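You operate a simulated robot arm through the tools that you are given. There is no shell and no other tool. Be economical: measure what you need, move in short steps, check, and stop when the job is done.

Carry out the task below with a simulated robot arm. There is one attempt and no reset: what you move stays moved.

## Task
Wind the leftover red thread on to the wooden rack's red cone.
Fine: leftover on the feed pin, rack cone on the winder pin, yellow lever down; run it till it stops.

It is judged by the outcome, as a careful person would: the job done as asked, and still so three seconds after it is handed in. It fails if anything else is knocked over, pushed out of place, dropped, spilled or broken.

## Robot
A 7-joint arm with a two-finger parallel gripper, fixed in place. Base frame: the origin is at the foot of the arm, x ahead of it, y to its left, z up; the work surface is at about z = 0.88. Units: m, rad, N and s.
With the tool pointing down near the work surface it reaches from about 0.24 to 0.68 m from the base axis. Its first joint turns from -1.152 to 1.152 rad. Payload 2.4 kg.
The tool frame sits at the grasp point between the pads (the TCP): z along the fingers, y along the line on which they close. The tips reach 0.03 m beyond it. Largest opening 0.094 m; finger width 0.028, thickness 0.01; the body of the gripper, 0.05 by 0.096 m, starts 0.055 m behind the TCP.
Orientation is that of the tool frame in the base frame, as a unit quaternion [x, y, z, w]. With the fingers straight down and closing along the base's y, the tool's x points along the base's -x, its y along +y and its z along -z.

## Interface
- The arm moves only by the tool move_arm. Its argument "moves" is one flat list of numbers, 7 for each row, row after row: the gripper command, from -1 (shut) to 1 (fully open), values between in proportion, then the shift along the tool's x, y, z in m, then the turn, a rotation vector about the tool's x, y, z in rad. In form: [hand, tx, ty, tz, wx, wy, wz, hand, tx, ty, tz, wx, wy, wz, ...]. A call has 1 to 20 rows; each row is the pose to reach, as a shift and turn from the pose commanded when the call began, along the tool's axes at that moment. A row lasts 0.2 s, in which the tool goes at most 0.05 m and 0.15 rad; a call with a longer step from one row to the next is refused whole, and so is a gripper value outside its range. A pose out of reach is approached as far as the arm can. The call stops where the force on the tool passes 40 N (or 10 N more than at its start, if that is more) or the arm is blocked; 0.2 s more then pass. Each finger travels about 0.153 m/s and halts on what it meets, pressing with about 35 N; the grip force reading is that of the motor and also rises with nothing between the fingers. The clock runs only during rows and for 0.2 s after the last one: add rows that repeat a pose to give the fingers time. It gives the time, the measured TCP pose, the force on the tool (base axes), the opening and the grip force at its end, in the units of the frame above (readings bear some noise).
- Cameras (640 x 400 px; columns grow to the right, rows downward): "scene" is fixed at [0.0299, 0.4613, 1.4648]; the picture's right is [-0.84, -0.54, 0.00], its down [-0.21, 0.32, -0.92] and it looks along [0.50, -0.78, -0.38] (base axes); focal length 358 px, centre (320, 200). "wrist" rides on the gripper at [0.076, 0.014, -0.102] in the tool frame; the picture's right is [-0.18, 0.98, 0.00], its down [-0.75, -0.14, -0.64] and it looks along [-0.63, -0.12, 0.77] (tool axes); focal length 243 px, centre (320, 200). There is no depth. A picture from a camera that has moved, and an enlarged one, comes with that camera's place and axes in the base frame and with its lens.
- snapshot(camera): a new picture of that camera. No time passes.
- inspect(camera, box): a new picture of the part [left, top, right, bottom] of that camera's present view, enlarged. No time passes.
- finish_job(): hands the job in; it is judged then, once.

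Work in short steps. Places have to be worked out from the pictures, the camera data and where the tool is seen: move nearer, look again, correct. Check each grasp and each placing, and mend what went wrong. You have 120 turns and 84 pictures in all, those below and enlarged ones among them. Open the gripper and draw the arm clear of the work before you hand the job in, unless the task says otherwise; then end with one line.

The tools are called after "Request:" as a command line: name --argument value ..., lists and objects as JSON in quotes. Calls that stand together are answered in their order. move_arm: Moves the arm, as the interface text tells. Its arguments: {"type":"object","properties":{"moves":{"type":"array","items":{"type":"number"}}},"required":["moves"]} The other tools are called the same way: snapshot (camera) takes a picture; inspect (camera, box) takes an enlarged picture of a part of a camera's view; finish_job () hands the job in.

At the start:

```text
clock: 0.0
position: [0.3422, -0.1094, 1.3027]
orientation: [-0.001, 1.0, 0.001, 0.0]
wrist_force: [-0.1, -0.1, 0.2]
opening: 0.0939
grasp_force: 0.0
```

scene: 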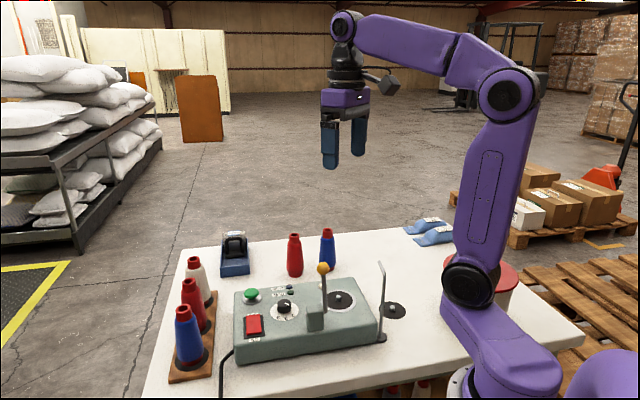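
wrist: 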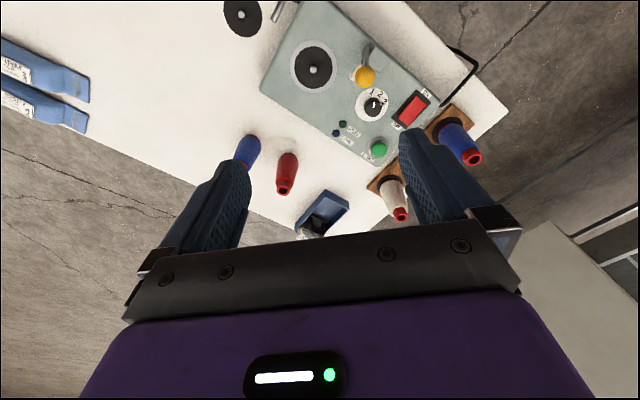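

I start by enlarging the scene to read the machine's labels and identify the cones.

Request:
inspect --camera "scene" --box '[220, 220, 420, 370]'

Request:
inspect --camera "wrist" --box '[220, 0, 520, 220]'

Request:
inspect --camera "scene" --box '[160, 220, 360, 390]'

```text
2.67 times, centred on (320, 295) of scene
camera zoom: at [0.0299, 0.4613, 1.4648], right [-0.84, -0.54, 0.0], down [-0.21, 0.32, -0.92], along [0.5, -0.78, -0.38], focal length 955 px, centre (320, -53)
```

zoom: 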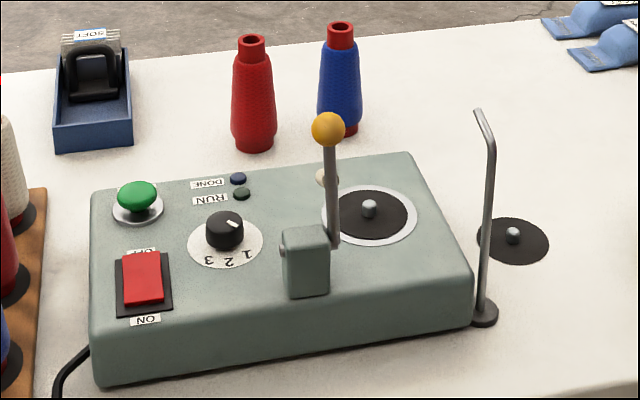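

```text
1.82 times, centred on (370, 110) of wrist
camera zoom: at [0.2678, -0.0941, 1.4041], right [0.18, 0.98, 0.0], down [0.75, -0.14, 0.64], along [0.63, -0.12, -0.77], focal length 441 px, centre (229, 364)
```

zoom: 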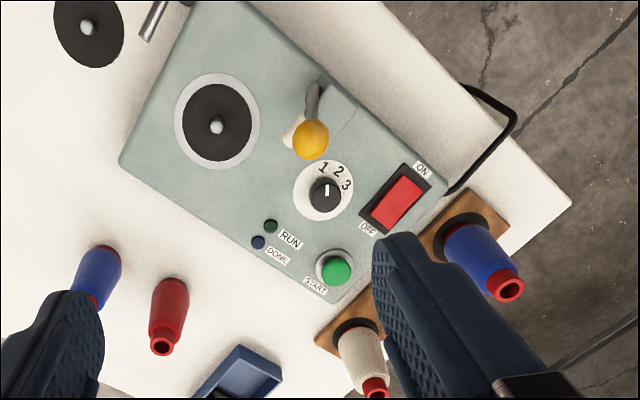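

```text
2.35 times, centred on (260, 305) of scene
camera zoom: at [0.0299, 0.4613, 1.4648], right [-0.84, -0.54, 0.0], down [-0.21, 0.32, -0.92], along [0.5, -0.78, -0.38], focal length 843 px, centre (461, -47)
```

zoom: 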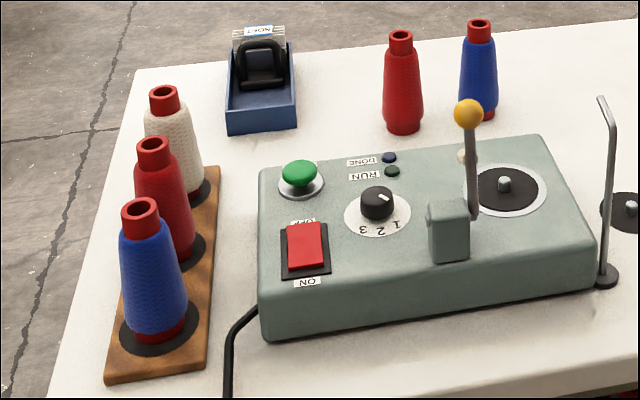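

The dial reads 1/2/3, so "Fine" needs a key somewhere; I look at the labelled blue items.

Request:
inspect --camera "scene" --box '[210, 220, 260, 285]'

Request:
inspect --camera "scene" --box '[395, 205, 465, 255]'

Request:
inspect --camera "wrist" --box '[0, 30, 100, 140]'

Request:
inspect --camera "scene" --box '[265, 280, 335, 330]'

```text
6.15 times, centred on (235, 252) of scene
camera zoom: at [0.0299, 0.4613, 1.4648], right [-0.84, -0.54, 0.0], down [-0.21, 0.32, -0.92], along [0.5, -0.78, -0.38], focal length 2205 px, centre (843, -123)
```

zoom: 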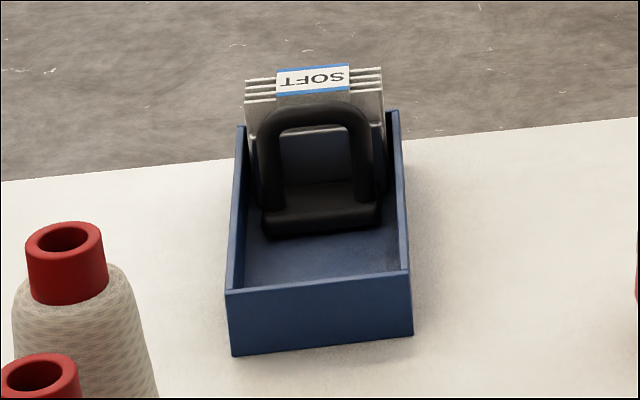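

```text
8.00 times, centred on (430, 230) of scene
camera zoom: at [0.0299, 0.4613, 1.4648], right [-0.84, -0.54, 0.0], down [-0.21, 0.32, -0.92], along [0.5, -0.78, -0.38], focal length 2866 px, centre (-560, -40)
```

zoom: 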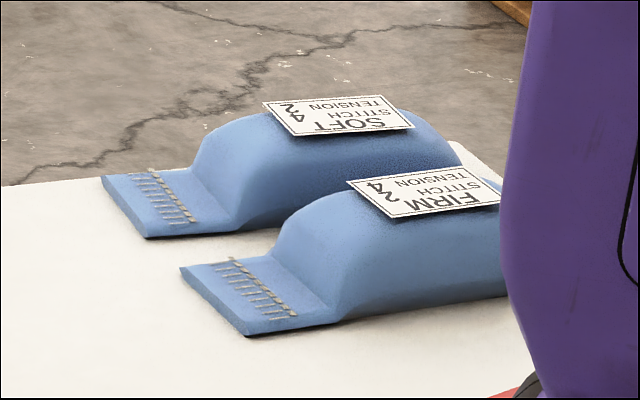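

```text
3.64 times, centred on (50, 85) of wrist
camera zoom: at [0.2678, -0.0941, 1.4041], right [0.18, 0.98, 0.0], down [0.75, -0.14, 0.64], along [0.63, -0.12, -0.77], focal length 882 px, centre (1302, 618)
```

zoom: 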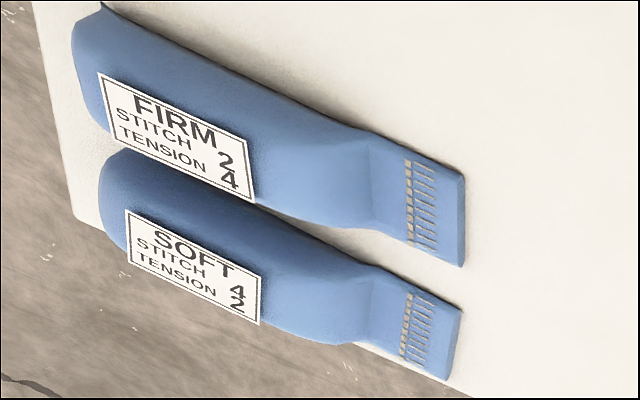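

```text
8.00 times, centred on (300, 305) of scene
camera zoom: at [0.0299, 0.4613, 1.4648], right [-0.84, -0.54, 0.0], down [-0.21, 0.32, -0.92], along [0.5, -0.78, -0.38], focal length 2866 px, centre (480, -640)
```

zoom: 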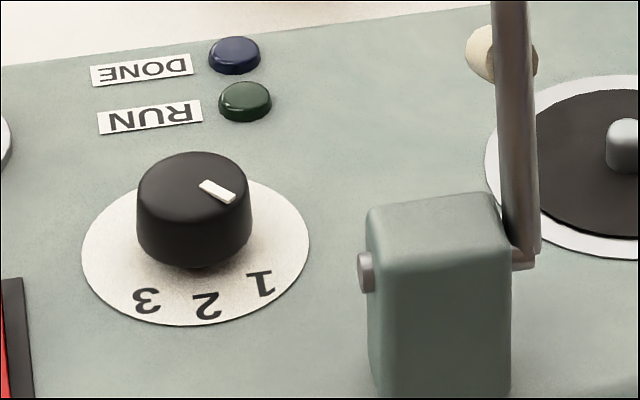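

Nothing labelled "fine" is visible yet; faces of the machine towards +x/-y are hidden. I raise the view further out and yaw the hand to look back at the machine.

Request:
move_arm --moves '[1, -0.02, 0, 0.0, 0, 0, 0.15, 1, -0.04, 0, 0.0, 0, 0, 0.3, 1, -0.06, -0.01, 0.0, 0, 0, 0.45, 1, -0.08, -0.01, 0.0, 0, 0, 0.6, 1, -0.1, -0.02, 0.0, 0, 0, 0.75, 1, -0.12, -0.02, 0.0, 0, 0, 0.9, 1, -0.14, -0.03, 0.0, 0, 0, 1.05, 1, -0.16, -0.03, 0.0, 0, 0, 1.2, 1, -0.18, -0.04, 0.0, 0, 0, 1.35, 1, -0.2, -0.04, 0.0, 0, 0, 1.5]'

Request:
snapshot --camera "wrist"

```text
clock: 2.2
position: [0.4757, -0.1426, 1.2957]
orientation: [0.683, 0.731, 0.001, 0.0]
wrist_force: [-0.5, -0.5, -0.6]
opening: 0.094
grasp_force: 0.0
out of reach, approached as far as the arm can: row 9, 10
```

```text
74 pictures are left
camera wrist: at [0.4858, -0.065, 1.3966], right [0.99, -0.12, 0.0], down [-0.09, -0.76, 0.64], along [-0.08, -0.64, -0.77], focal length 243 px, centre (320, 200)
```

wrist: 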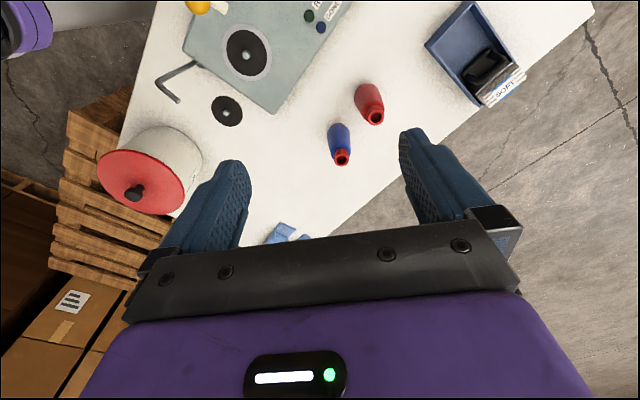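

I continue the turn while going lower, to see the far faces.

Request:
move_arm --moves '[1, 0, 0, 0.02, 0, 0, 0.15, 1, 0, 0.01, 0.04, 0, 0, 0.3, 1, 0, 0.01, 0.06, 0, 0, 0.45, 1, 0, 0.02, 0.08, 0, 0, 0.6, 1, 0, 0.02, 0.1, 0, 0, 0.75, 1, 0, 0.03, 0.12, 0, 0, 0.9, 1, 0, 0.03, 0.12, 0, 0, 1.05, 1, 0, 0.04, 0.12, 0, 0, 1.2, 1, 0, 0.05, 0.12, 0, 0, 1.35]'

Request:
snapshot --camera "wrist"

```text
clock: 4.2
position: [0.5234, -0.1385, 1.1749]
orientation: [0.99, 0.144, 0.0, 0.0]
wrist_force: [-0.3, 0.1, -0.2]
opening: 0.094
grasp_force: 0.2
```

```text
73 pictures are left
camera wrist: at [0.6018, -0.129, 1.2762], right [0.1, -0.99, 0.0], down [-0.76, -0.08, 0.64], along [-0.64, -0.07, -0.77], focal length 243 px, centre (320, 200)
```

wrist: 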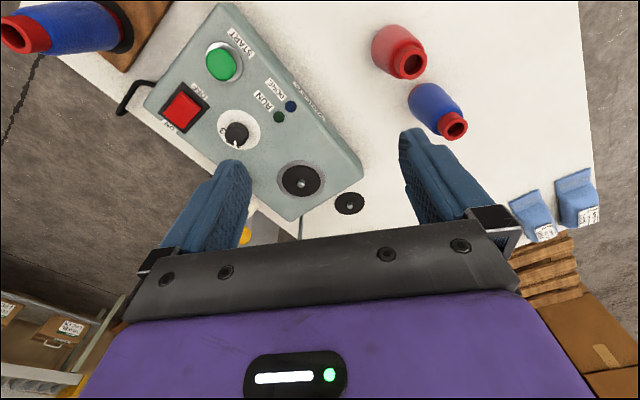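

There is some printing on the machine's edge facing the cones; I enlarge it.

Request:
inspect --camera "wrist" --box '[250, 60, 370, 180]'

Request:
inspect --camera "wrist" --box '[140, 20, 320, 210]'

```text
3.33 times, centred on (310, 120) of wrist
camera zoom: at [0.6018, -0.129, 1.2762], right [0.1, -0.99, 0.0], down [-0.76, -0.08, 0.64], along [-0.64, -0.07, -0.77], focal length 809 px, centre (353, 467)
```

zoom: 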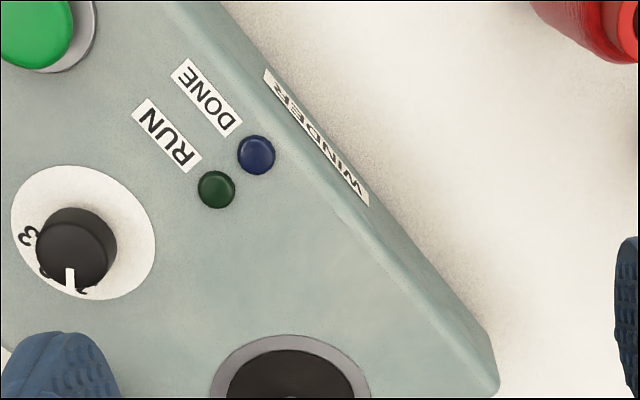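

```text
2.11 times, centred on (230, 115) of wrist
camera zoom: at [0.6018, -0.129, 1.2762], right [0.1, -0.99, 0.0], down [-0.76, -0.08, 0.64], along [-0.64, -0.07, -0.77], focal length 511 px, centre (510, 379)
```

zoom: 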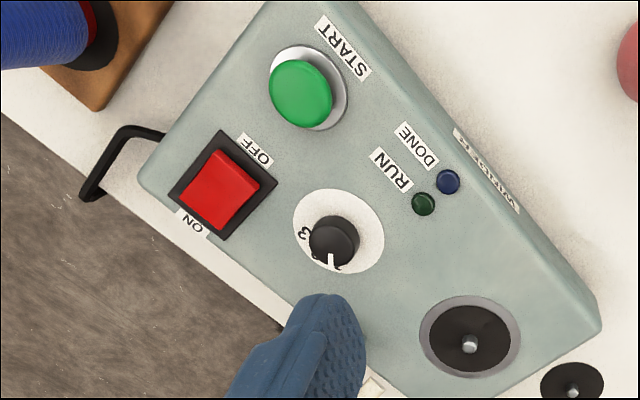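

Only "WINDER" there. I check the loose cones, the feed-pin side and the bin for a key to "fine".

Request:
inspect --camera "wrist" --box '[360, 10, 480, 150]'

Request:
inspect --camera "scene" --box '[300, 240, 420, 350]'

Request:
inspect --camera "scene" --box '[160, 250, 260, 390]'

Request:
snapshot --camera "scene"

```text
2.86 times, centred on (420, 80) of wrist
camera zoom: at [0.6018, -0.129, 1.2762], right [0.1, -0.99, 0.0], down [-0.76, -0.08, 0.64], along [-0.64, -0.07, -0.77], focal length 693 px, centre (34, 543)
```

zoom: 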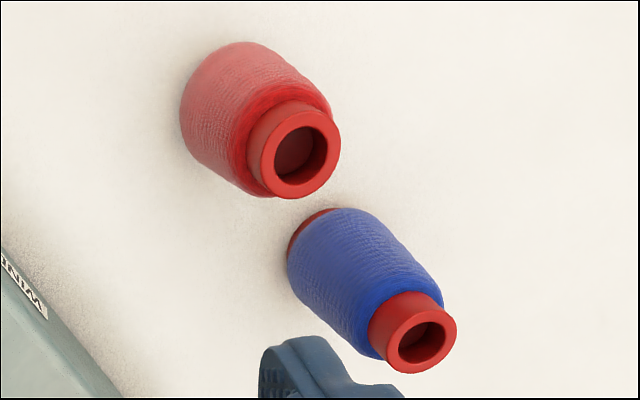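

```text
3.64 times, centred on (360, 295) of scene
camera zoom: at [0.0299, 0.4613, 1.4648], right [-0.84, -0.54, 0.0], down [-0.21, 0.32, -0.92], along [0.5, -0.78, -0.38], focal length 1303 px, centre (174, -146)
```

zoom: 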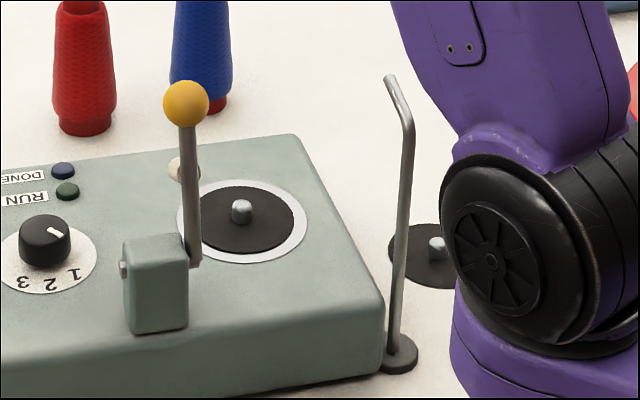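

```text
2.86 times, centred on (210, 320) of scene
camera zoom: at [0.0299, 0.4613, 1.4648], right [-0.84, -0.54, 0.0], down [-0.21, 0.32, -0.92], along [0.5, -0.78, -0.38], focal length 1024 px, centre (634, -143)
```

zoom: 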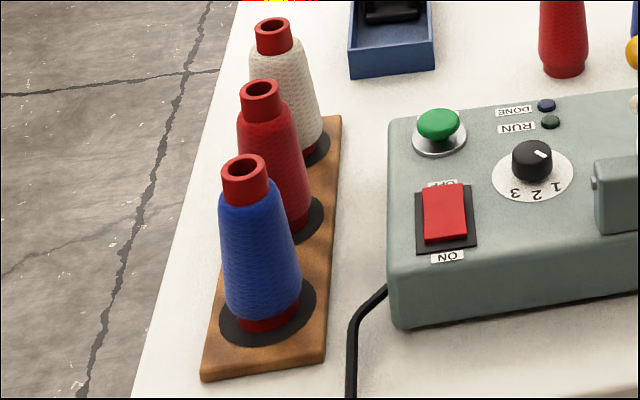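

```text
67 pictures are left
```

scene: 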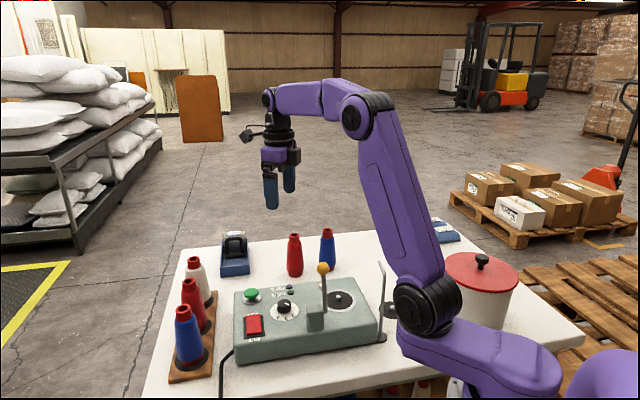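

There is no other key; the dial already points at 1 (the finest step). The leftover red cone stands near (0.567, -0.24), about 0.11 tall. I turn back to the original yaw and go above it.

Request:
move_arm --moves '[1, 0.001, 0.006, 0.002, 0, 0, -0.15, 1, 0.001, 0.011, 0.004, 0, 0, -0.3, 1, 0.002, 0.017, 0.007, 0, 0, -0.45, 1, 0.002, 0.022, 0.01, 0, 0, -0.6, 1, 0.003, 0.028, 0.012, 0, 0, -0.75, 1, 0.003, 0.034, 0.014, 0, 0, -0.9, 1, 0.004, 0.04, 0.017, 0, 0, -1.05, 1, 0.004, 0.045, 0.02, 0, 0, -1.2, 1, 0.005, 0.05, 0.022, 0, 0, -1.35, 1, 0.005, 0.056, 0.024, 0, 0, -1.5, 1, 0.006, 0.062, 0.027, 0, 0, -1.65, 1, 0.006, 0.068, 0.03, 0, 0, -1.8, 1, 0.007, 0.073, 0.032, 0, 0, -1.95, 1, 0.007, 0.079, 0.035, 0, 0, -2.1, 1, 0.008, 0.085, 0.037, 0, 0, -2.25, 1, 0.008, 0.09, 0.04, 0, 0, -2.4, 1, 0.009, 0.096, 0.042, 0, 0, -2.55, 1, 0.009, 0.101, 0.045, 0, 0, -2.7, 1, 0.01, 0.107, 0.045, 0, 0, -2.85]'

Request:
snapshot --camera "wrist"

Request:
inspect --camera "scene" --box '[220, 160, 400, 300]'

```text
clock: 8.2
position: [0.5653, -0.2385, 1.1298]
orientation: [-0.002, 1.0, -0.001, 0.0]
wrist_force: [-0.2, 0.0, -0.4]
opening: 0.0939
grasp_force: 0.0
```

```text
66 pictures are left
camera wrist: at [0.4901, -0.223, 1.2313], right [0.18, 0.98, 0.0], down [0.75, -0.14, 0.64], along [0.63, -0.12, -0.77], focal length 243 px, centre (320, 200)
```

wrist: 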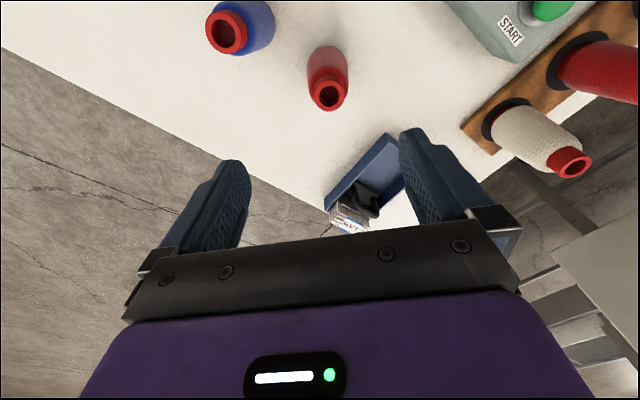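

```text
2.86 times, centred on (310, 230) of scene
camera zoom: at [0.0299, 0.4613, 1.4648], right [-0.84, -0.54, 0.0], down [-0.21, 0.32, -0.92], along [0.5, -0.78, -0.38], focal length 1024 px, centre (349, 114)
```

zoom: 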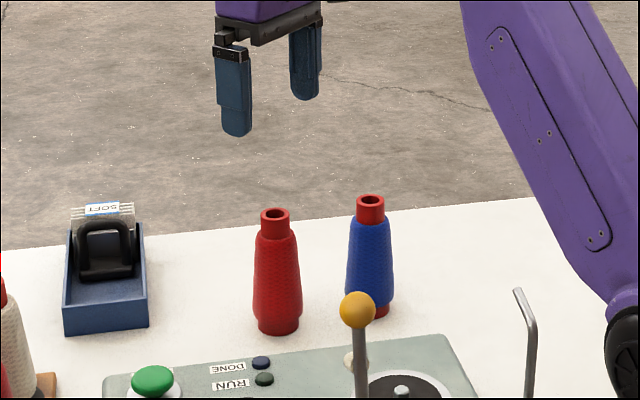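

The cone's axis works out near (0.558, -0.229), top z≈1.0. I correct the position and descend part way to check alignment.

Request:
move_arm --moves '[1, 0.007, 0.01, 0.03, 0, 0, 0, 1, 0.007, 0.01, 0.06, 0, 0, 0, 1, 0.007, 0.01, 0.09, 0, 0, 0, 1, 0.007, 0.01, 0.095, 0, 0, 0]'

Request:
snapshot --camera "wrist"

Request:
inspect --camera "scene" --box '[220, 160, 400, 300]'

```text
clock: 9.2
position: [0.5567, -0.2274, 1.0345]
orientation: [-0.001, 1.0, 0.0, 0.0]
wrist_force: [-0.4, -0.2, -1.0]
opening: 0.0945
grasp_force: 0.0
```

```text
64 pictures are left
camera wrist: at [0.482, -0.2126, 1.1348], right [0.18, 0.98, 0.0], down [0.75, -0.14, 0.64], along [0.63, -0.12, -0.77], focal length 243 px, centre (320, 200)
```

wrist: 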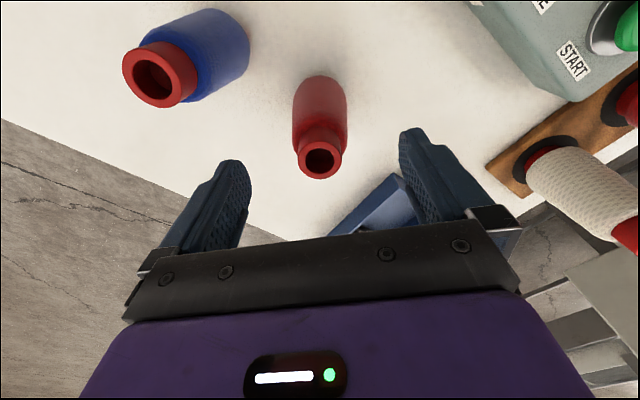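

```text
2.86 times, centred on (310, 230) of scene
camera zoom: at [0.0299, 0.4613, 1.4648], right [-0.84, -0.54, 0.0], down [-0.21, 0.32, -0.92], along [0.5, -0.78, -0.38], focal length 1024 px, centre (349, 114)
```

zoom: 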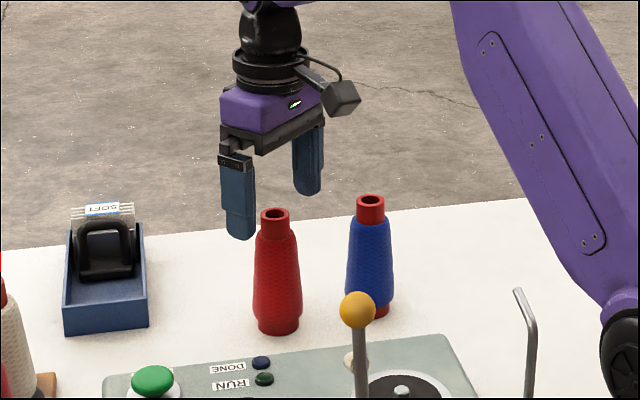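

Aligned in both views (cone top ≈ (0.559, -0.2275)). I descend to z≈0.97 and close.

Request:
move_arm --moves '[1, -0.002, 0, 0.02, 0, 0, 0, 1, -0.002, 0, 0.04, 0, 0, 0, 1, -0.002, 0, 0.062, 0, 0, 0, 1, -0.002, 0, 0.062, 0, 0, 0, 0, -0.002, 0, 0.062, 0, 0, 0, -0.5, -0.002, 0, 0.062, 0, 0, 0, -1, -0.002, 0, 0.062, 0, 0, 0, -1, -0.002, 0, 0.062, 0, 0, 0, -1, -0.002, 0, 0.062, 0, 0, 0]'

Request:
snapshot --camera "wrist"

Request:
inspect --camera "scene" --box '[220, 160, 400, 300]'

```text
clock: 11.2
position: [0.5596, -0.2287, 0.9725]
orientation: [0.0, 1.0, -0.001, 0.0]
wrist_force: [0.3, 0.2, 0.2]
opening: 0.0396
grasp_force: 35.3
```

```text
62 pictures are left
camera wrist: at [0.485, -0.2128, 1.0735], right [0.18, 0.98, 0.0], down [0.75, -0.14, 0.64], along [0.63, -0.12, -0.77], focal length 243 px, centre (320, 200)
```

wrist: 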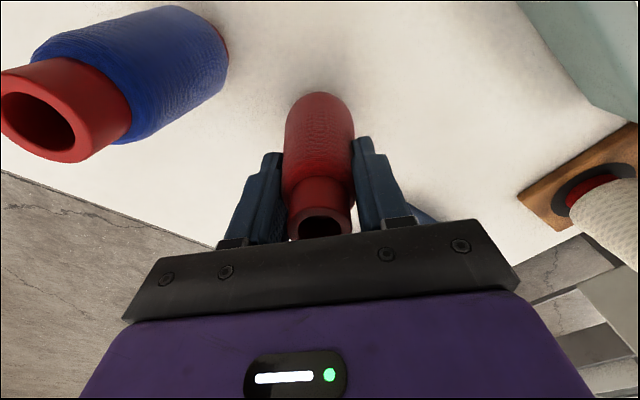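

```text
2.86 times, centred on (310, 230) of scene
camera zoom: at [0.0299, 0.4613, 1.4648], right [-0.84, -0.54, 0.0], down [-0.21, 0.32, -0.92], along [0.5, -0.78, -0.38], focal length 1024 px, centre (349, 114)
```

zoom: 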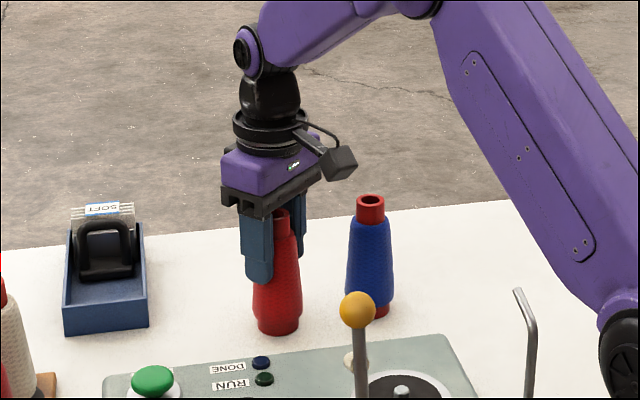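

Good grip (0.040 m). I lift 0.14 m straight up and check.

Request:
move_arm --moves '[-1, 0, 0, -0.02, 0, 0, 0, -1, 0, 0, -0.05, 0, 0, 0, -1, 0, 0, -0.09, 0, 0, 0, -1, 0, 0, -0.14, 0, 0, 0, -1, 0, 0, -0.14, 0, 0, 0]'

Request:
snapshot --camera "scene"

```text
clock: 12.4
position: [0.563, -0.2267, 1.1112]
orientation: [0.0, 1.0, 0.0, 0.001]
wrist_force: [0.4, -0.4, -0.9]
opening: 0.0395
grasp_force: 35.2
```

```text
60 pictures are left
```

scene: 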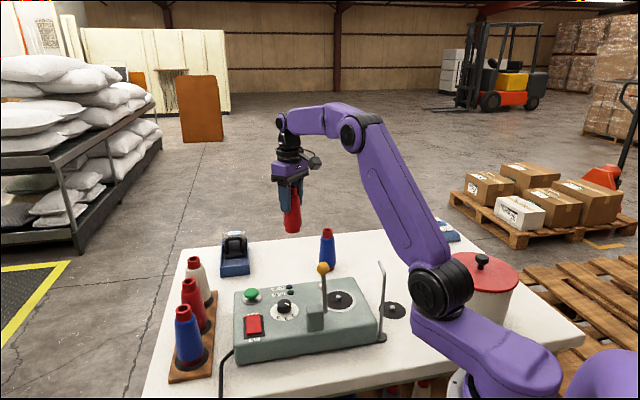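

Holding well; cone bottom is ~0.093 below the TCP. I carry it back towards the feed pin at constant height.

Request:
move_arm --moves '[-1, 0.03, 0, 0, 0, 0, 0, -1, 0.07, 0, 0, 0, 0, 0, -1, 0.11, 0, 0, 0, 0, 0, -1, 0.15, 0, 0, 0, 0, 0, -1, 0.19, 0, 0, 0, 0, 0, -1, 0.23, 0, 0, 0, 0, 0, -1, 0.26, 0, 0, 0, 0, 0, -1, 0.28, 0, 0, 0, 0, 0, -1, 0.28, 0, 0, 0, 0, 0]'

Request:
snapshot --camera "wrist"

Request:
snapshot --camera "scene"

```text
clock: 14.4
position: [0.2792, -0.2283, 1.1161]
orientation: [0.0, 1.0, 0.0, 0.0]
wrist_force: [1.4, 0.3, -0.6]
opening: 0.0394
grasp_force: 35.2
```

```text
59 pictures are left
camera wrist: at [0.2039, -0.2131, 1.2164], right [0.18, 0.98, 0.0], down [0.75, -0.14, 0.64], along [0.63, -0.12, -0.77], focal length 243 px, centre (320, 200)
```

wrist: 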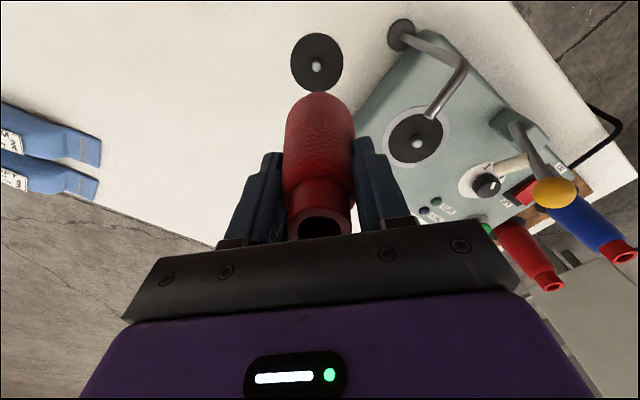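

```text
58 pictures are left
```

scene: 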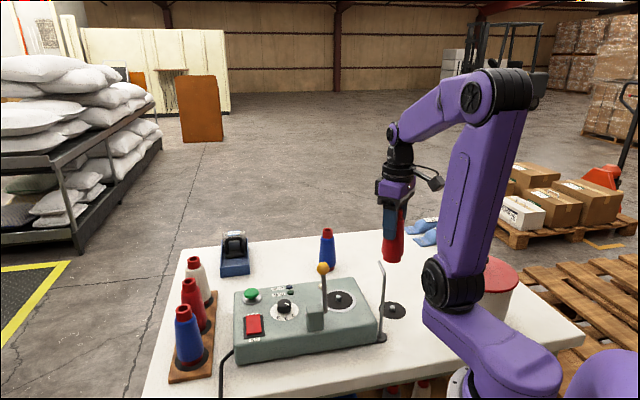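

Feed pin estimated at (0.265, -0.231). I shift above it, lower a bit, and check both views.

Request:
move_arm --moves '[-1, 0.0145, -0.0024, 0, 0, 0, 0, -1, 0.0145, -0.0024, 0.03, 0, 0, 0, -1, 0.0145, -0.0024, 0.05, 0, 0, 0, -1, 0.0145, -0.0024, 0.05, 0, 0, 0]'

Request:
inspect --camera "wrist" --box '[240, 0, 400, 120]'

Request:
inspect --camera "scene" --box '[340, 200, 460, 350]'

```text
clock: 15.4
position: [0.2638, -0.2296, 1.0624]
orientation: [0.0, 1.0, 0.0, -0.001]
wrist_force: [-0.1, -0.4, -1.3]
opening: 0.0396
grasp_force: 35.4
```

```text
3.33 times, centred on (320, 60) of wrist
camera zoom: at [0.1897, -0.2151, 1.1636], right [0.18, 0.98, 0.0], down [0.75, -0.14, 0.64], along [0.63, -0.12, -0.77], focal length 809 px, centre (320, 667)
```

zoom: 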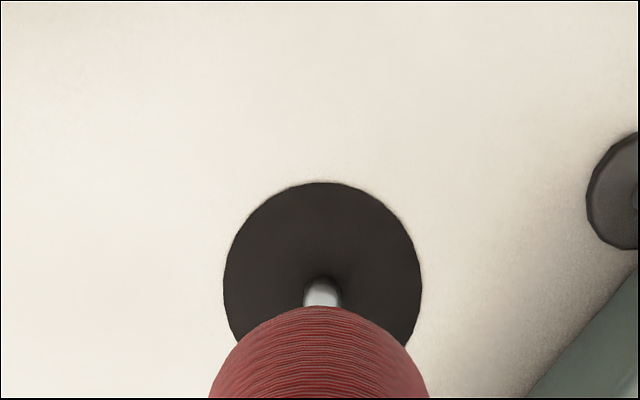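

```text
2.67 times, centred on (400, 275) of scene
camera zoom: at [0.0299, 0.4613, 1.4648], right [-0.84, -0.54, 0.0], down [-0.21, 0.32, -0.92], along [0.5, -0.78, -0.38], focal length 955 px, centre (107, 0)
```

zoom: 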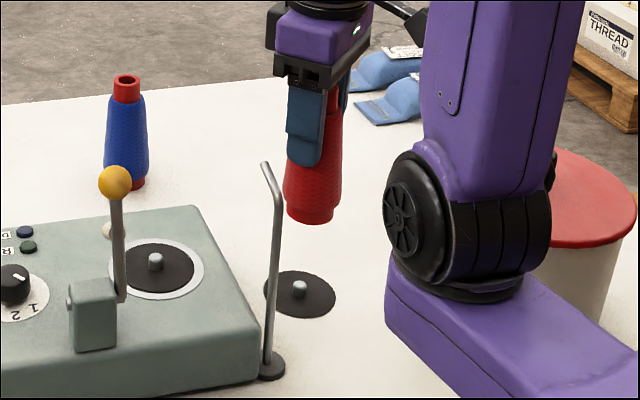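

Nearly aligned; I zoom in on cone base and pin to settle a possible 5 mm offset seen from the side.

Request:
inspect --camera "scene" --box '[425, 260, 475, 325]'

Request:
inspect --camera "scene" --box '[430, 230, 490, 325]'

```text
6.15 times, centred on (450, 292) of scene
camera zoom: at [0.0299, 0.4613, 1.4648], right [-0.84, -0.54, 0.0], down [-0.21, 0.32, -0.92], along [0.5, -0.78, -0.38], focal length 2205 px, centre (-480, -369)
```

zoom: 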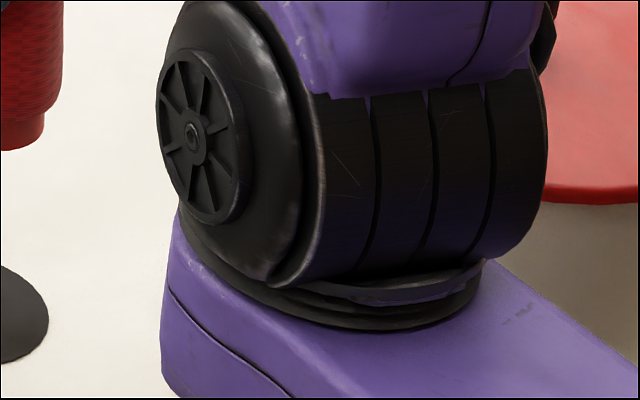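

```text
4.21 times, centred on (460, 278) of scene
camera zoom: at [0.0299, 0.4613, 1.4648], right [-0.84, -0.54, 0.0], down [-0.21, 0.32, -0.92], along [0.5, -0.78, -0.38], focal length 1509 px, centre (-270, -126)
```

zoom: 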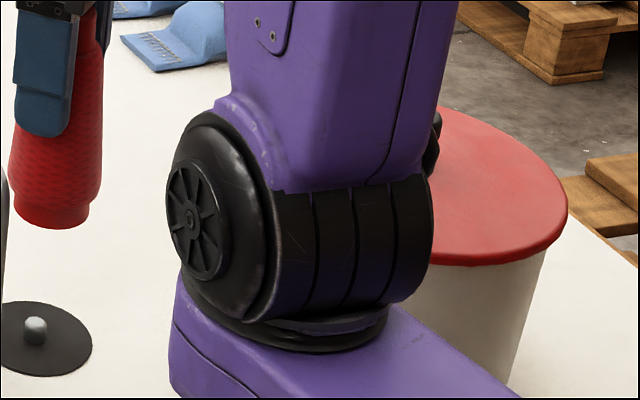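

The offset is about 3 mm in x and 1 mm in y. I correct and lower to just above the pin.

Request:
move_arm --moves '[-1, -0.003, 0.0012, 0.0, 0, 0, 0, -1, -0.003, 0.0012, 0.02, 0, 0, 0, -1, -0.003, 0.0012, 0.04, 0, 0, 0, -1, -0.003, 0.0012, 0.052, 0, 0, 0, -1, -0.003, 0.0012, 0.052, 0, 0, 0]'

Request:
inspect --camera "scene" --box '[360, 240, 440, 340]'

Request:
inspect --camera "wrist" --box '[240, 0, 400, 120]'

```text
clock: 16.6
position: [0.2676, -0.2276, 1.0115]
orientation: [0.0, 1.0, 0.001, 0.001]
wrist_force: [0.1, -0.2, 0.2]
opening: 0.0396
grasp_force: 35.3
```

```text
4.00 times, centred on (400, 290) of scene
camera zoom: at [0.0299, 0.4613, 1.4648], right [-0.84, -0.54, 0.0], down [-0.21, 0.32, -0.92], along [0.5, -0.78, -0.38], focal length 1433 px, centre (0, -160)
```

zoom: 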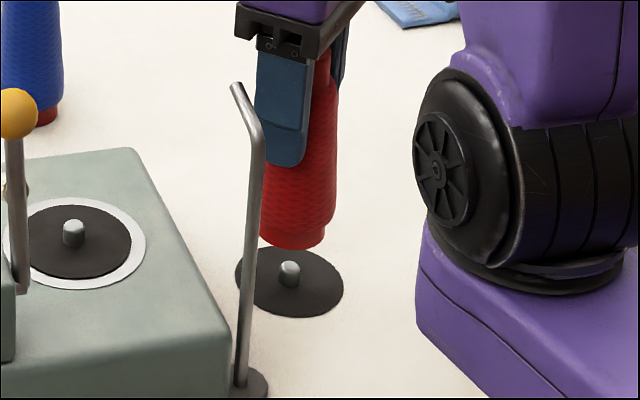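

```text
3.33 times, centred on (320, 60) of wrist
camera zoom: at [0.1939, -0.2128, 1.1126], right [0.18, 0.98, 0.0], down [0.75, -0.14, 0.64], along [0.63, -0.12, -0.77], focal length 809 px, centre (320, 667)
```

zoom: 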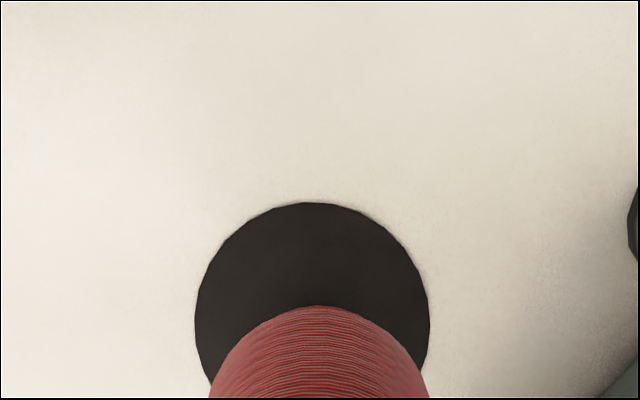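

Slight overshoot: about 1 mm in x and 1.7 mm in y to go back. I correct and lower slowly onto the pin.

Request:
move_arm --moves '[-1, 0.001, -0.0017, 0.0, 0, 0, 0, -1, 0.001, -0.0017, 0.01, 0, 0, 0, -1, 0.001, -0.0017, 0.018, 0, 0, 0, -1, 0.001, -0.0017, 0.024, 0, 0, 0, -1, 0.001, -0.0017, 0.028, 0, 0, 0, -1, 0.001, -0.0017, 0.028, 0, 0, 0]'

Request:
inspect --camera "scene" --box '[360, 240, 440, 340]'

```text
clock: 18.0
position: [0.268, -0.2314, 0.9849]
orientation: [-0.001, 1.0, 0.0, 0.0]
wrist_force: [0.0, 0.0, -1.3]
opening: 0.0393
grasp_force: 35.1
```

```text
4.00 times, centred on (400, 290) of scene
camera zoom: at [0.0299, 0.4613, 1.4648], right [-0.84, -0.54, 0.0], down [-0.21, 0.32, -0.92], along [0.5, -0.78, -0.38], focal length 1433 px, centre (0, -160)
```

zoom: 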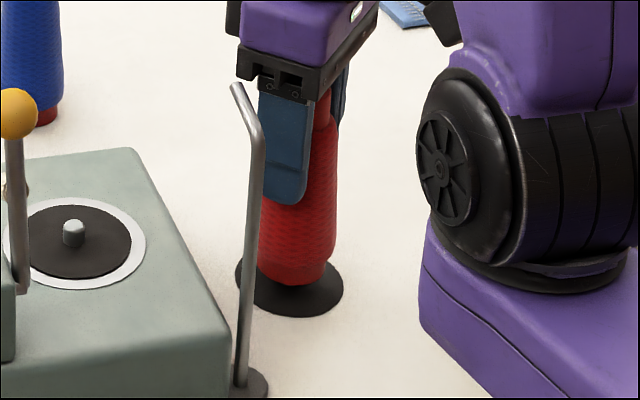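

The pin has entered the cone without force. I go down in 2 mm steps until contact.

Request:
move_arm --moves '[-1, 0, 0, 0.003, 0, 0, 0, -1, 0, 0, 0.005, 0, 0, 0, -1, 0, 0, 0.007, 0, 0, 0, -1, 0, 0, 0.007, 0, 0, 0]'

Request:
inspect --camera "scene" --box '[360, 240, 440, 340]'

```text
clock: 19.0
position: [0.2656, -0.2314, 0.9775]
orientation: [0.0, 1.0, 0.0, 0.0]
wrist_force: [-0.9, 0.0, -1.1]
opening: 0.0396
grasp_force: 34.9
```

```text
4.00 times, centred on (400, 290) of scene
camera zoom: at [0.0299, 0.4613, 1.4648], right [-0.84, -0.54, 0.0], down [-0.21, 0.32, -0.92], along [0.5, -0.78, -0.38], focal length 1433 px, centre (0, -160)
```

zoom: 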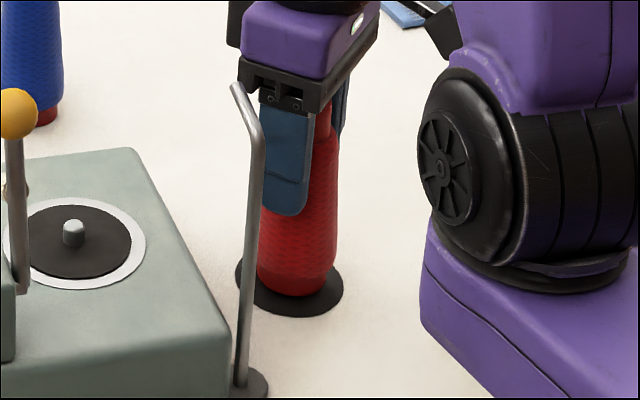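

About 2–3 mm still to go; I continue gently.

Request:
move_arm --moves '[-1, 0, 0, 0.0015, 0, 0, 0, -1, 0, 0, 0.003, 0, 0, 0, -1, 0, 0, 0.003, 0, 0, 0]'

```text
clock: 19.8
position: [0.267, -0.2332, 0.9745]
orientation: [0.0, 1.0, 0.001, 0.0]
wrist_force: [-0.4, 0.4, -1.0]
opening: 0.0392
grasp_force: 35.2
```

Request:
move_arm --moves '[-1, 0, 0, 0.001, 0, 0, 0, -1, 0, 0, 0.002, 0, 0, 0, -1, 0, 0, 0.003, 0, 0, 0, -1, 0, 0, 0.003, 0, 0, 0]'

Request:
inspect --camera "scene" --box '[360, 240, 440, 340]'

```text
clock: 20.7
position: [0.2676, -0.2325, 0.9721]
orientation: [-0.001, 1.0, 0.0, -0.001]
wrist_force: [-1.9, 1.7, 11.3]
opening: 0.0395
grasp_force: 35.2
stopped in row 4: the force on the tool passed its limit (the readings are from after the stop); the commanded pose is now the measured one
```

```text
4.00 times, centred on (400, 290) of scene
camera zoom: at [0.0297, 0.4615, 1.4647], right [-0.84, -0.54, 0.0], down [-0.21, 0.32, -0.92], along [0.5, -0.78, -0.38], focal length 1433 px, centre (0, -160)
```

zoom: 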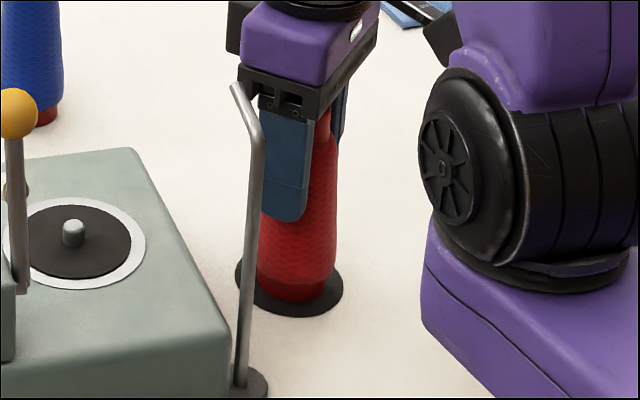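

Contact at z≈0.972: seated on the disc. I open moderately and rise straight up.

Request:
move_arm --moves '[0.2, 0, 0, 0, 0, 0, 0, 0.3, 0, 0, 0, 0, 0, 0, 0.3, 0, 0, -0.02, 0, 0, 0, 0.3, 0, 0, -0.05, 0, 0, 0, 0.3, 0, 0, -0.09, 0, 0, 0, 0.3, 0, 0, -0.14, 0, 0, 0, 0.3, 0, 0, -0.16, 0, 0, 0]'

Request:
snapshot --camera "wrist"

Request:
inspect --camera "scene" --box '[360, 240, 440, 340]'

```text
clock: 22.3
position: [0.2644, -0.2321, 1.1321]
orientation: [0.0, 1.0, 0.0, -0.001]
wrist_force: [0.6, -0.4, 0.4]
opening: 0.061
grasp_force: 0.0
```

```text
48 pictures are left
camera wrist: at [0.1897, -0.2174, 1.2329], right [0.18, 0.98, 0.0], down [0.75, -0.14, 0.64], along [0.63, -0.12, -0.77], focal length 243 px, centre (320, 200)
```

wrist: 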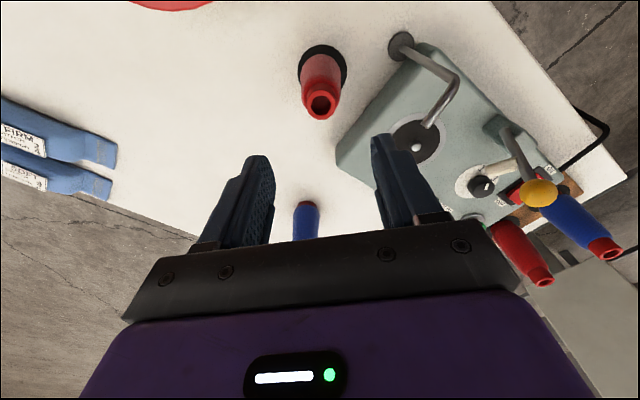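

```text
4.00 times, centred on (400, 290) of scene
camera zoom: at [0.0299, 0.4613, 1.4648], right [-0.84, -0.54, 0.0], down [-0.21, 0.32, -0.92], along [0.5, -0.78, -0.38], focal length 1433 px, centre (0, -160)
```

zoom: 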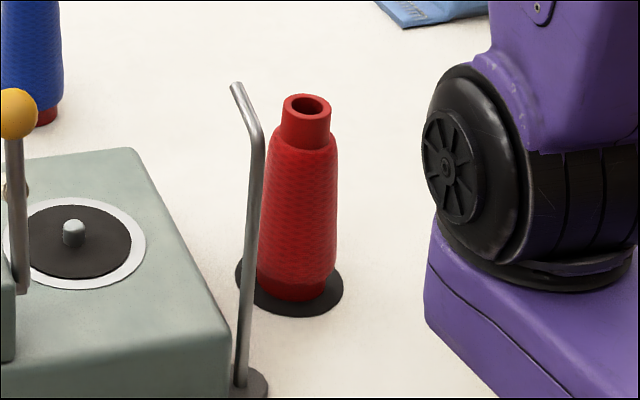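

Leftover cone stands on the feed pin. Now I travel over the machine to above the rack's red cone (~(0.60, 0.06)), turning so the fingers close across the rack.

Request:
move_arm --moves '[0.6, -0.03, 0.025, -0.02, 0, 0, 0.075, 1, -0.06, 0.05, -0.03, 0, 0, 0.15, 1, -0.09, 0.08, -0.03, 0, 0, 0.225, 1, -0.12, 0.107, -0.03, 0, 0, 0.3, 1, -0.15, 0.134, -0.03, 0, 0, 0.375, 1, -0.18, 0.16, -0.03, 0, 0, 0.45, 1, -0.21, 0.187, -0.03, 0, 0, 0.525, 1, -0.24, 0.214, -0.03, 0, 0, 0.6, 1, -0.27, 0.24, -0.03, 0, 0, 0.675, 1, -0.3, 0.267, -0.03, 0, 0, 0.75, 1, -0.335, 0.29, -0.02, 0, 0, 0.785, 1, -0.335, 0.29, -0.02, 0, 0, 0.785]'

Request:
snapshot --camera "wrist"

Request:
snapshot --camera "scene"

```text
clock: 24.9
position: [0.6004, 0.0598, 1.1528]
orientation: [0.382, 0.924, 0.0, -0.001]
wrist_force: [0.4, -0.3, 0.4]
opening: 0.0939
grasp_force: 0.1
```

```text
46 pictures are left
camera wrist: at [0.559, 0.1249, 1.2539], right [0.83, 0.56, 0.0], down [0.43, -0.63, 0.64], along [0.36, -0.53, -0.77], focal length 243 px, centre (320, 200)
```

wrist: 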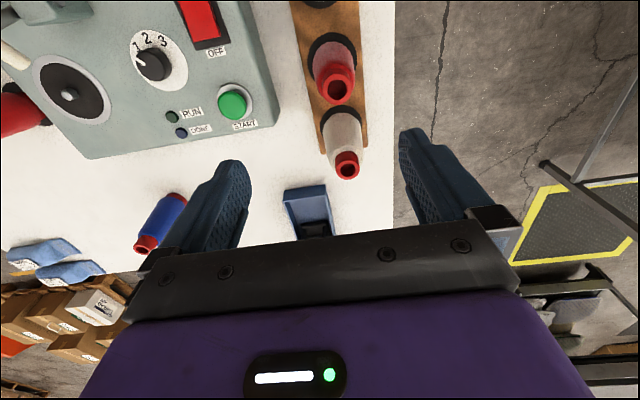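

```text
45 pictures are left
```

scene: 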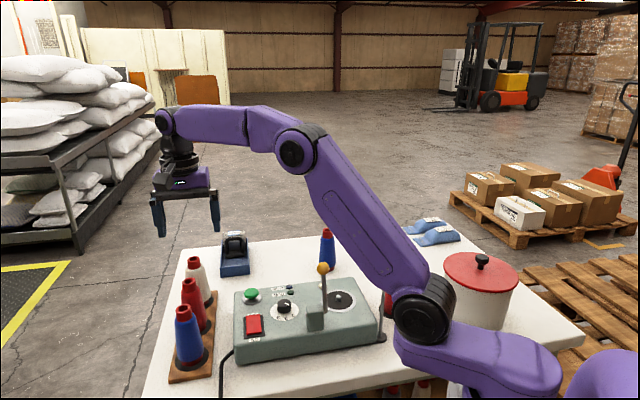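

Rack red cone's top triangulates to about (0.6075, 0.077, 1.015). I shift over it and lower to just above.

Request:
move_arm --moves '[1, 0.0071, 0.017, 0.03, 0, 0, 0, 1, 0.0071, 0.017, 0.06, 0, 0, 0, 1, 0.0071, 0.017, 0.09, 0, 0, 0, 1, 0.0071, 0.017, 0.1, 0, 0, 0, 1, 0.0071, 0.017, 0.1, 0, 0, 0]'

Request:
snapshot --camera "wrist"

Request:
inspect --camera "scene" --box '[130, 200, 260, 390]'

```text
clock: 26.1
position: [0.6093, 0.0758, 1.0519]
orientation: [0.382, 0.924, -0.001, 0.0]
wrist_force: [-0.4, 0.2, 0.4]
opening: 0.094
grasp_force: 0.1
```

```text
44 pictures are left
camera wrist: at [0.5661, 0.14, 1.1525], right [0.82, 0.57, 0.0], down [0.43, -0.63, 0.64], along [0.36, -0.53, -0.77], focal length 243 px, centre (320, 200)
```

wrist: 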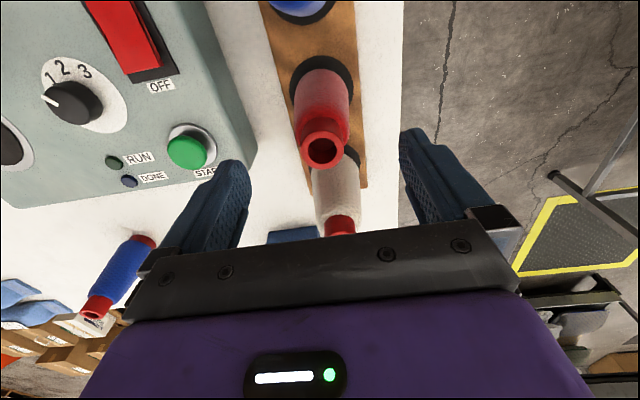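

```text
2.11 times, centred on (195, 295) of scene
camera zoom: at [0.0299, 0.4613, 1.4648], right [-0.84, -0.54, 0.0], down [-0.21, 0.32, -0.92], along [0.5, -0.78, -0.38], focal length 754 px, centre (583, 0)
```

zoom: 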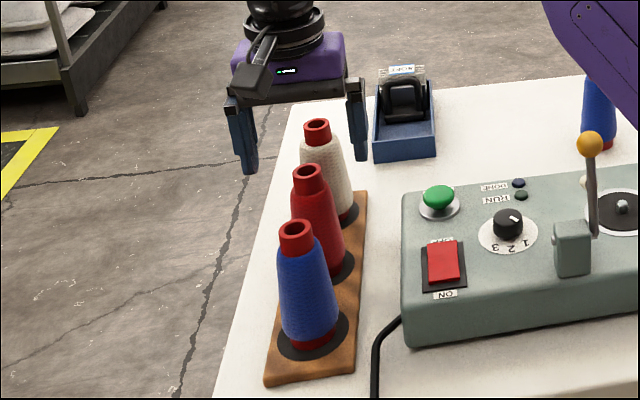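

Well aligned (≈3 mm correction along the rack). I lower to z≈0.995 and close.

Request:
move_arm --moves '[1, 0.003, 0.001, 0.02, 0, 0, 0, 1, 0.003, 0.001, 0.04, 0, 0, 0, 1, 0.003, 0.001, 0.057, 0, 0, 0, 1, 0.003, 0.001, 0.057, 0, 0, 0, 0, 0.003, 0.001, 0.057, 0, 0, 0, -0.5, 0.003, 0.001, 0.057, 0, 0, 0, -1, 0.003, 0.001, 0.057, 0, 0, 0, -1, 0.003, 0.001, 0.057, 0, 0, 0, -1, 0.003, 0.001, 0.057, 0, 0, 0]'

Request:
snapshot --camera "wrist"

```text
clock: 28.1
position: [0.6081, 0.0778, 0.9941]
orientation: [0.383, 0.924, 0.0, 0.001]
wrist_force: [0.1, 0.0, 0.5]
opening: 0.0376
grasp_force: 35.2
```

```text
42 pictures are left
camera wrist: at [0.5655, 0.143, 1.096], right [0.82, 0.57, 0.0], down [0.43, -0.63, 0.64], along [0.36, -0.53, -0.77], focal length 243 px, centre (320, 200)
```

wrist: 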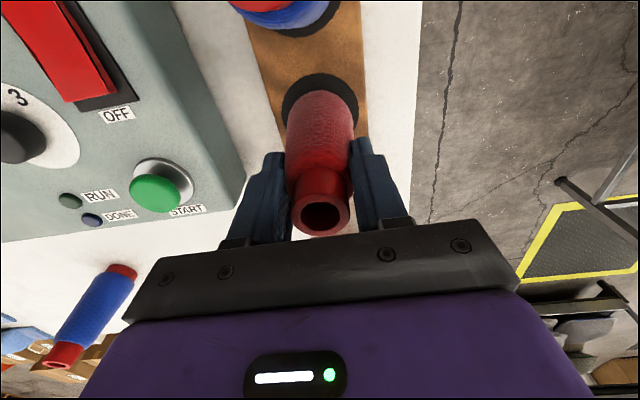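

Gripped (0.038). I lift straight up off its peg by 0.15 m.

Request:
move_arm --moves '[-1, 0, 0, -0.01, 0, 0, 0, -1, 0, 0, -0.025, 0, 0, 0, -1, 0, 0, -0.045, 0, 0, 0, -1, 0, 0, -0.08, 0, 0, 0, -1, 0, 0, -0.12, 0, 0, 0, -1, 0, 0, -0.155, 0, 0, 0, -1, 0, 0, -0.155, 0, 0, 0]'

Request:
snapshot --camera "scene"

```text
clock: 29.7
position: [0.6064, 0.0771, 1.153]
orientation: [0.382, 0.924, 0.0, 0.0]
wrist_force: [-0.3, -0.5, 0.1]
opening: 0.0379
grasp_force: 35.1
```

```text
41 pictures are left
```

scene: 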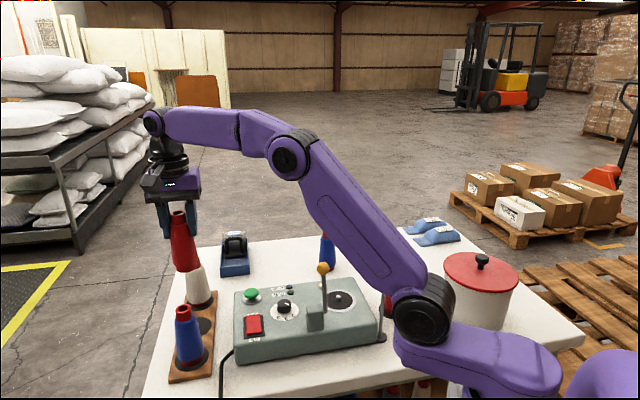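

Cone is free of the rack. I carry it round the far side of the lever at a greater height, turning back to the straight yaw, to near the winder pin (~(0.354, -0.123)).

Request:
move_arm --moves '[-1, -0.007, -0.04, -0.02, 0, 0, -0.08, -1, -0.014, -0.08, -0.037, 0, 0, -0.16, -1, -0.021, -0.118, -0.037, 0, 0, -0.24, -1, -0.028, -0.157, -0.037, 0, 0, -0.32, -1, -0.036, -0.196, -0.037, 0, 0, -0.4, -1, -0.043, -0.235, -0.037, 0, 0, -0.48, -1, -0.023, -0.26, -0.037, 0, 0, -0.56, -1, -0.003, -0.283, -0.037, 0, 0, -0.64, -1, 0.01, -0.295, -0.037, 0, 0, -0.72, -1, 0.0207, -0.3065, -0.037, 0, 0, -0.787, -1, 0.0207, -0.3065, -0.037, 0, 0, -0.787]'

Request:
snapshot --camera "wrist"

Request:
inspect --camera "scene" --box '[280, 180, 420, 330]'

```text
clock: 32.1
position: [0.3759, -0.1232, 1.1863]
orientation: [-0.002, 1.0, 0.0, 0.0]
wrist_force: [1.1, -0.1, -1.6]
opening: 0.0373
grasp_force: 34.8
```

```text
40 pictures are left
camera wrist: at [0.3014, -0.1087, 1.2875], right [0.18, 0.98, 0.0], down [0.75, -0.14, 0.64], along [0.63, -0.12, -0.77], focal length 243 px, centre (320, 200)
```

wrist: 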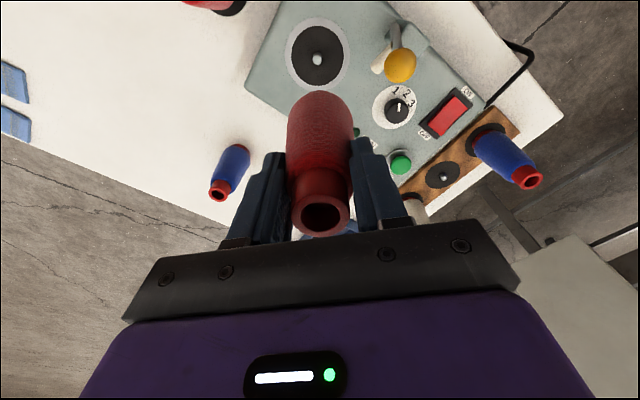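

```text
2.67 times, centred on (350, 255) of scene
camera zoom: at [0.0299, 0.4613, 1.4648], right [-0.84, -0.54, 0.0], down [-0.21, 0.32, -0.92], along [0.5, -0.78, -0.38], focal length 955 px, centre (240, 53)
```

zoom: 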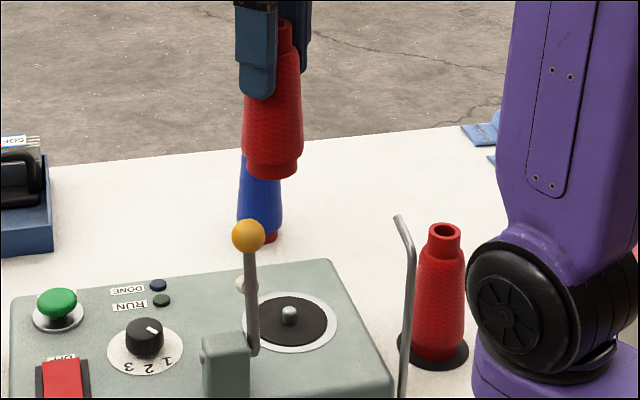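

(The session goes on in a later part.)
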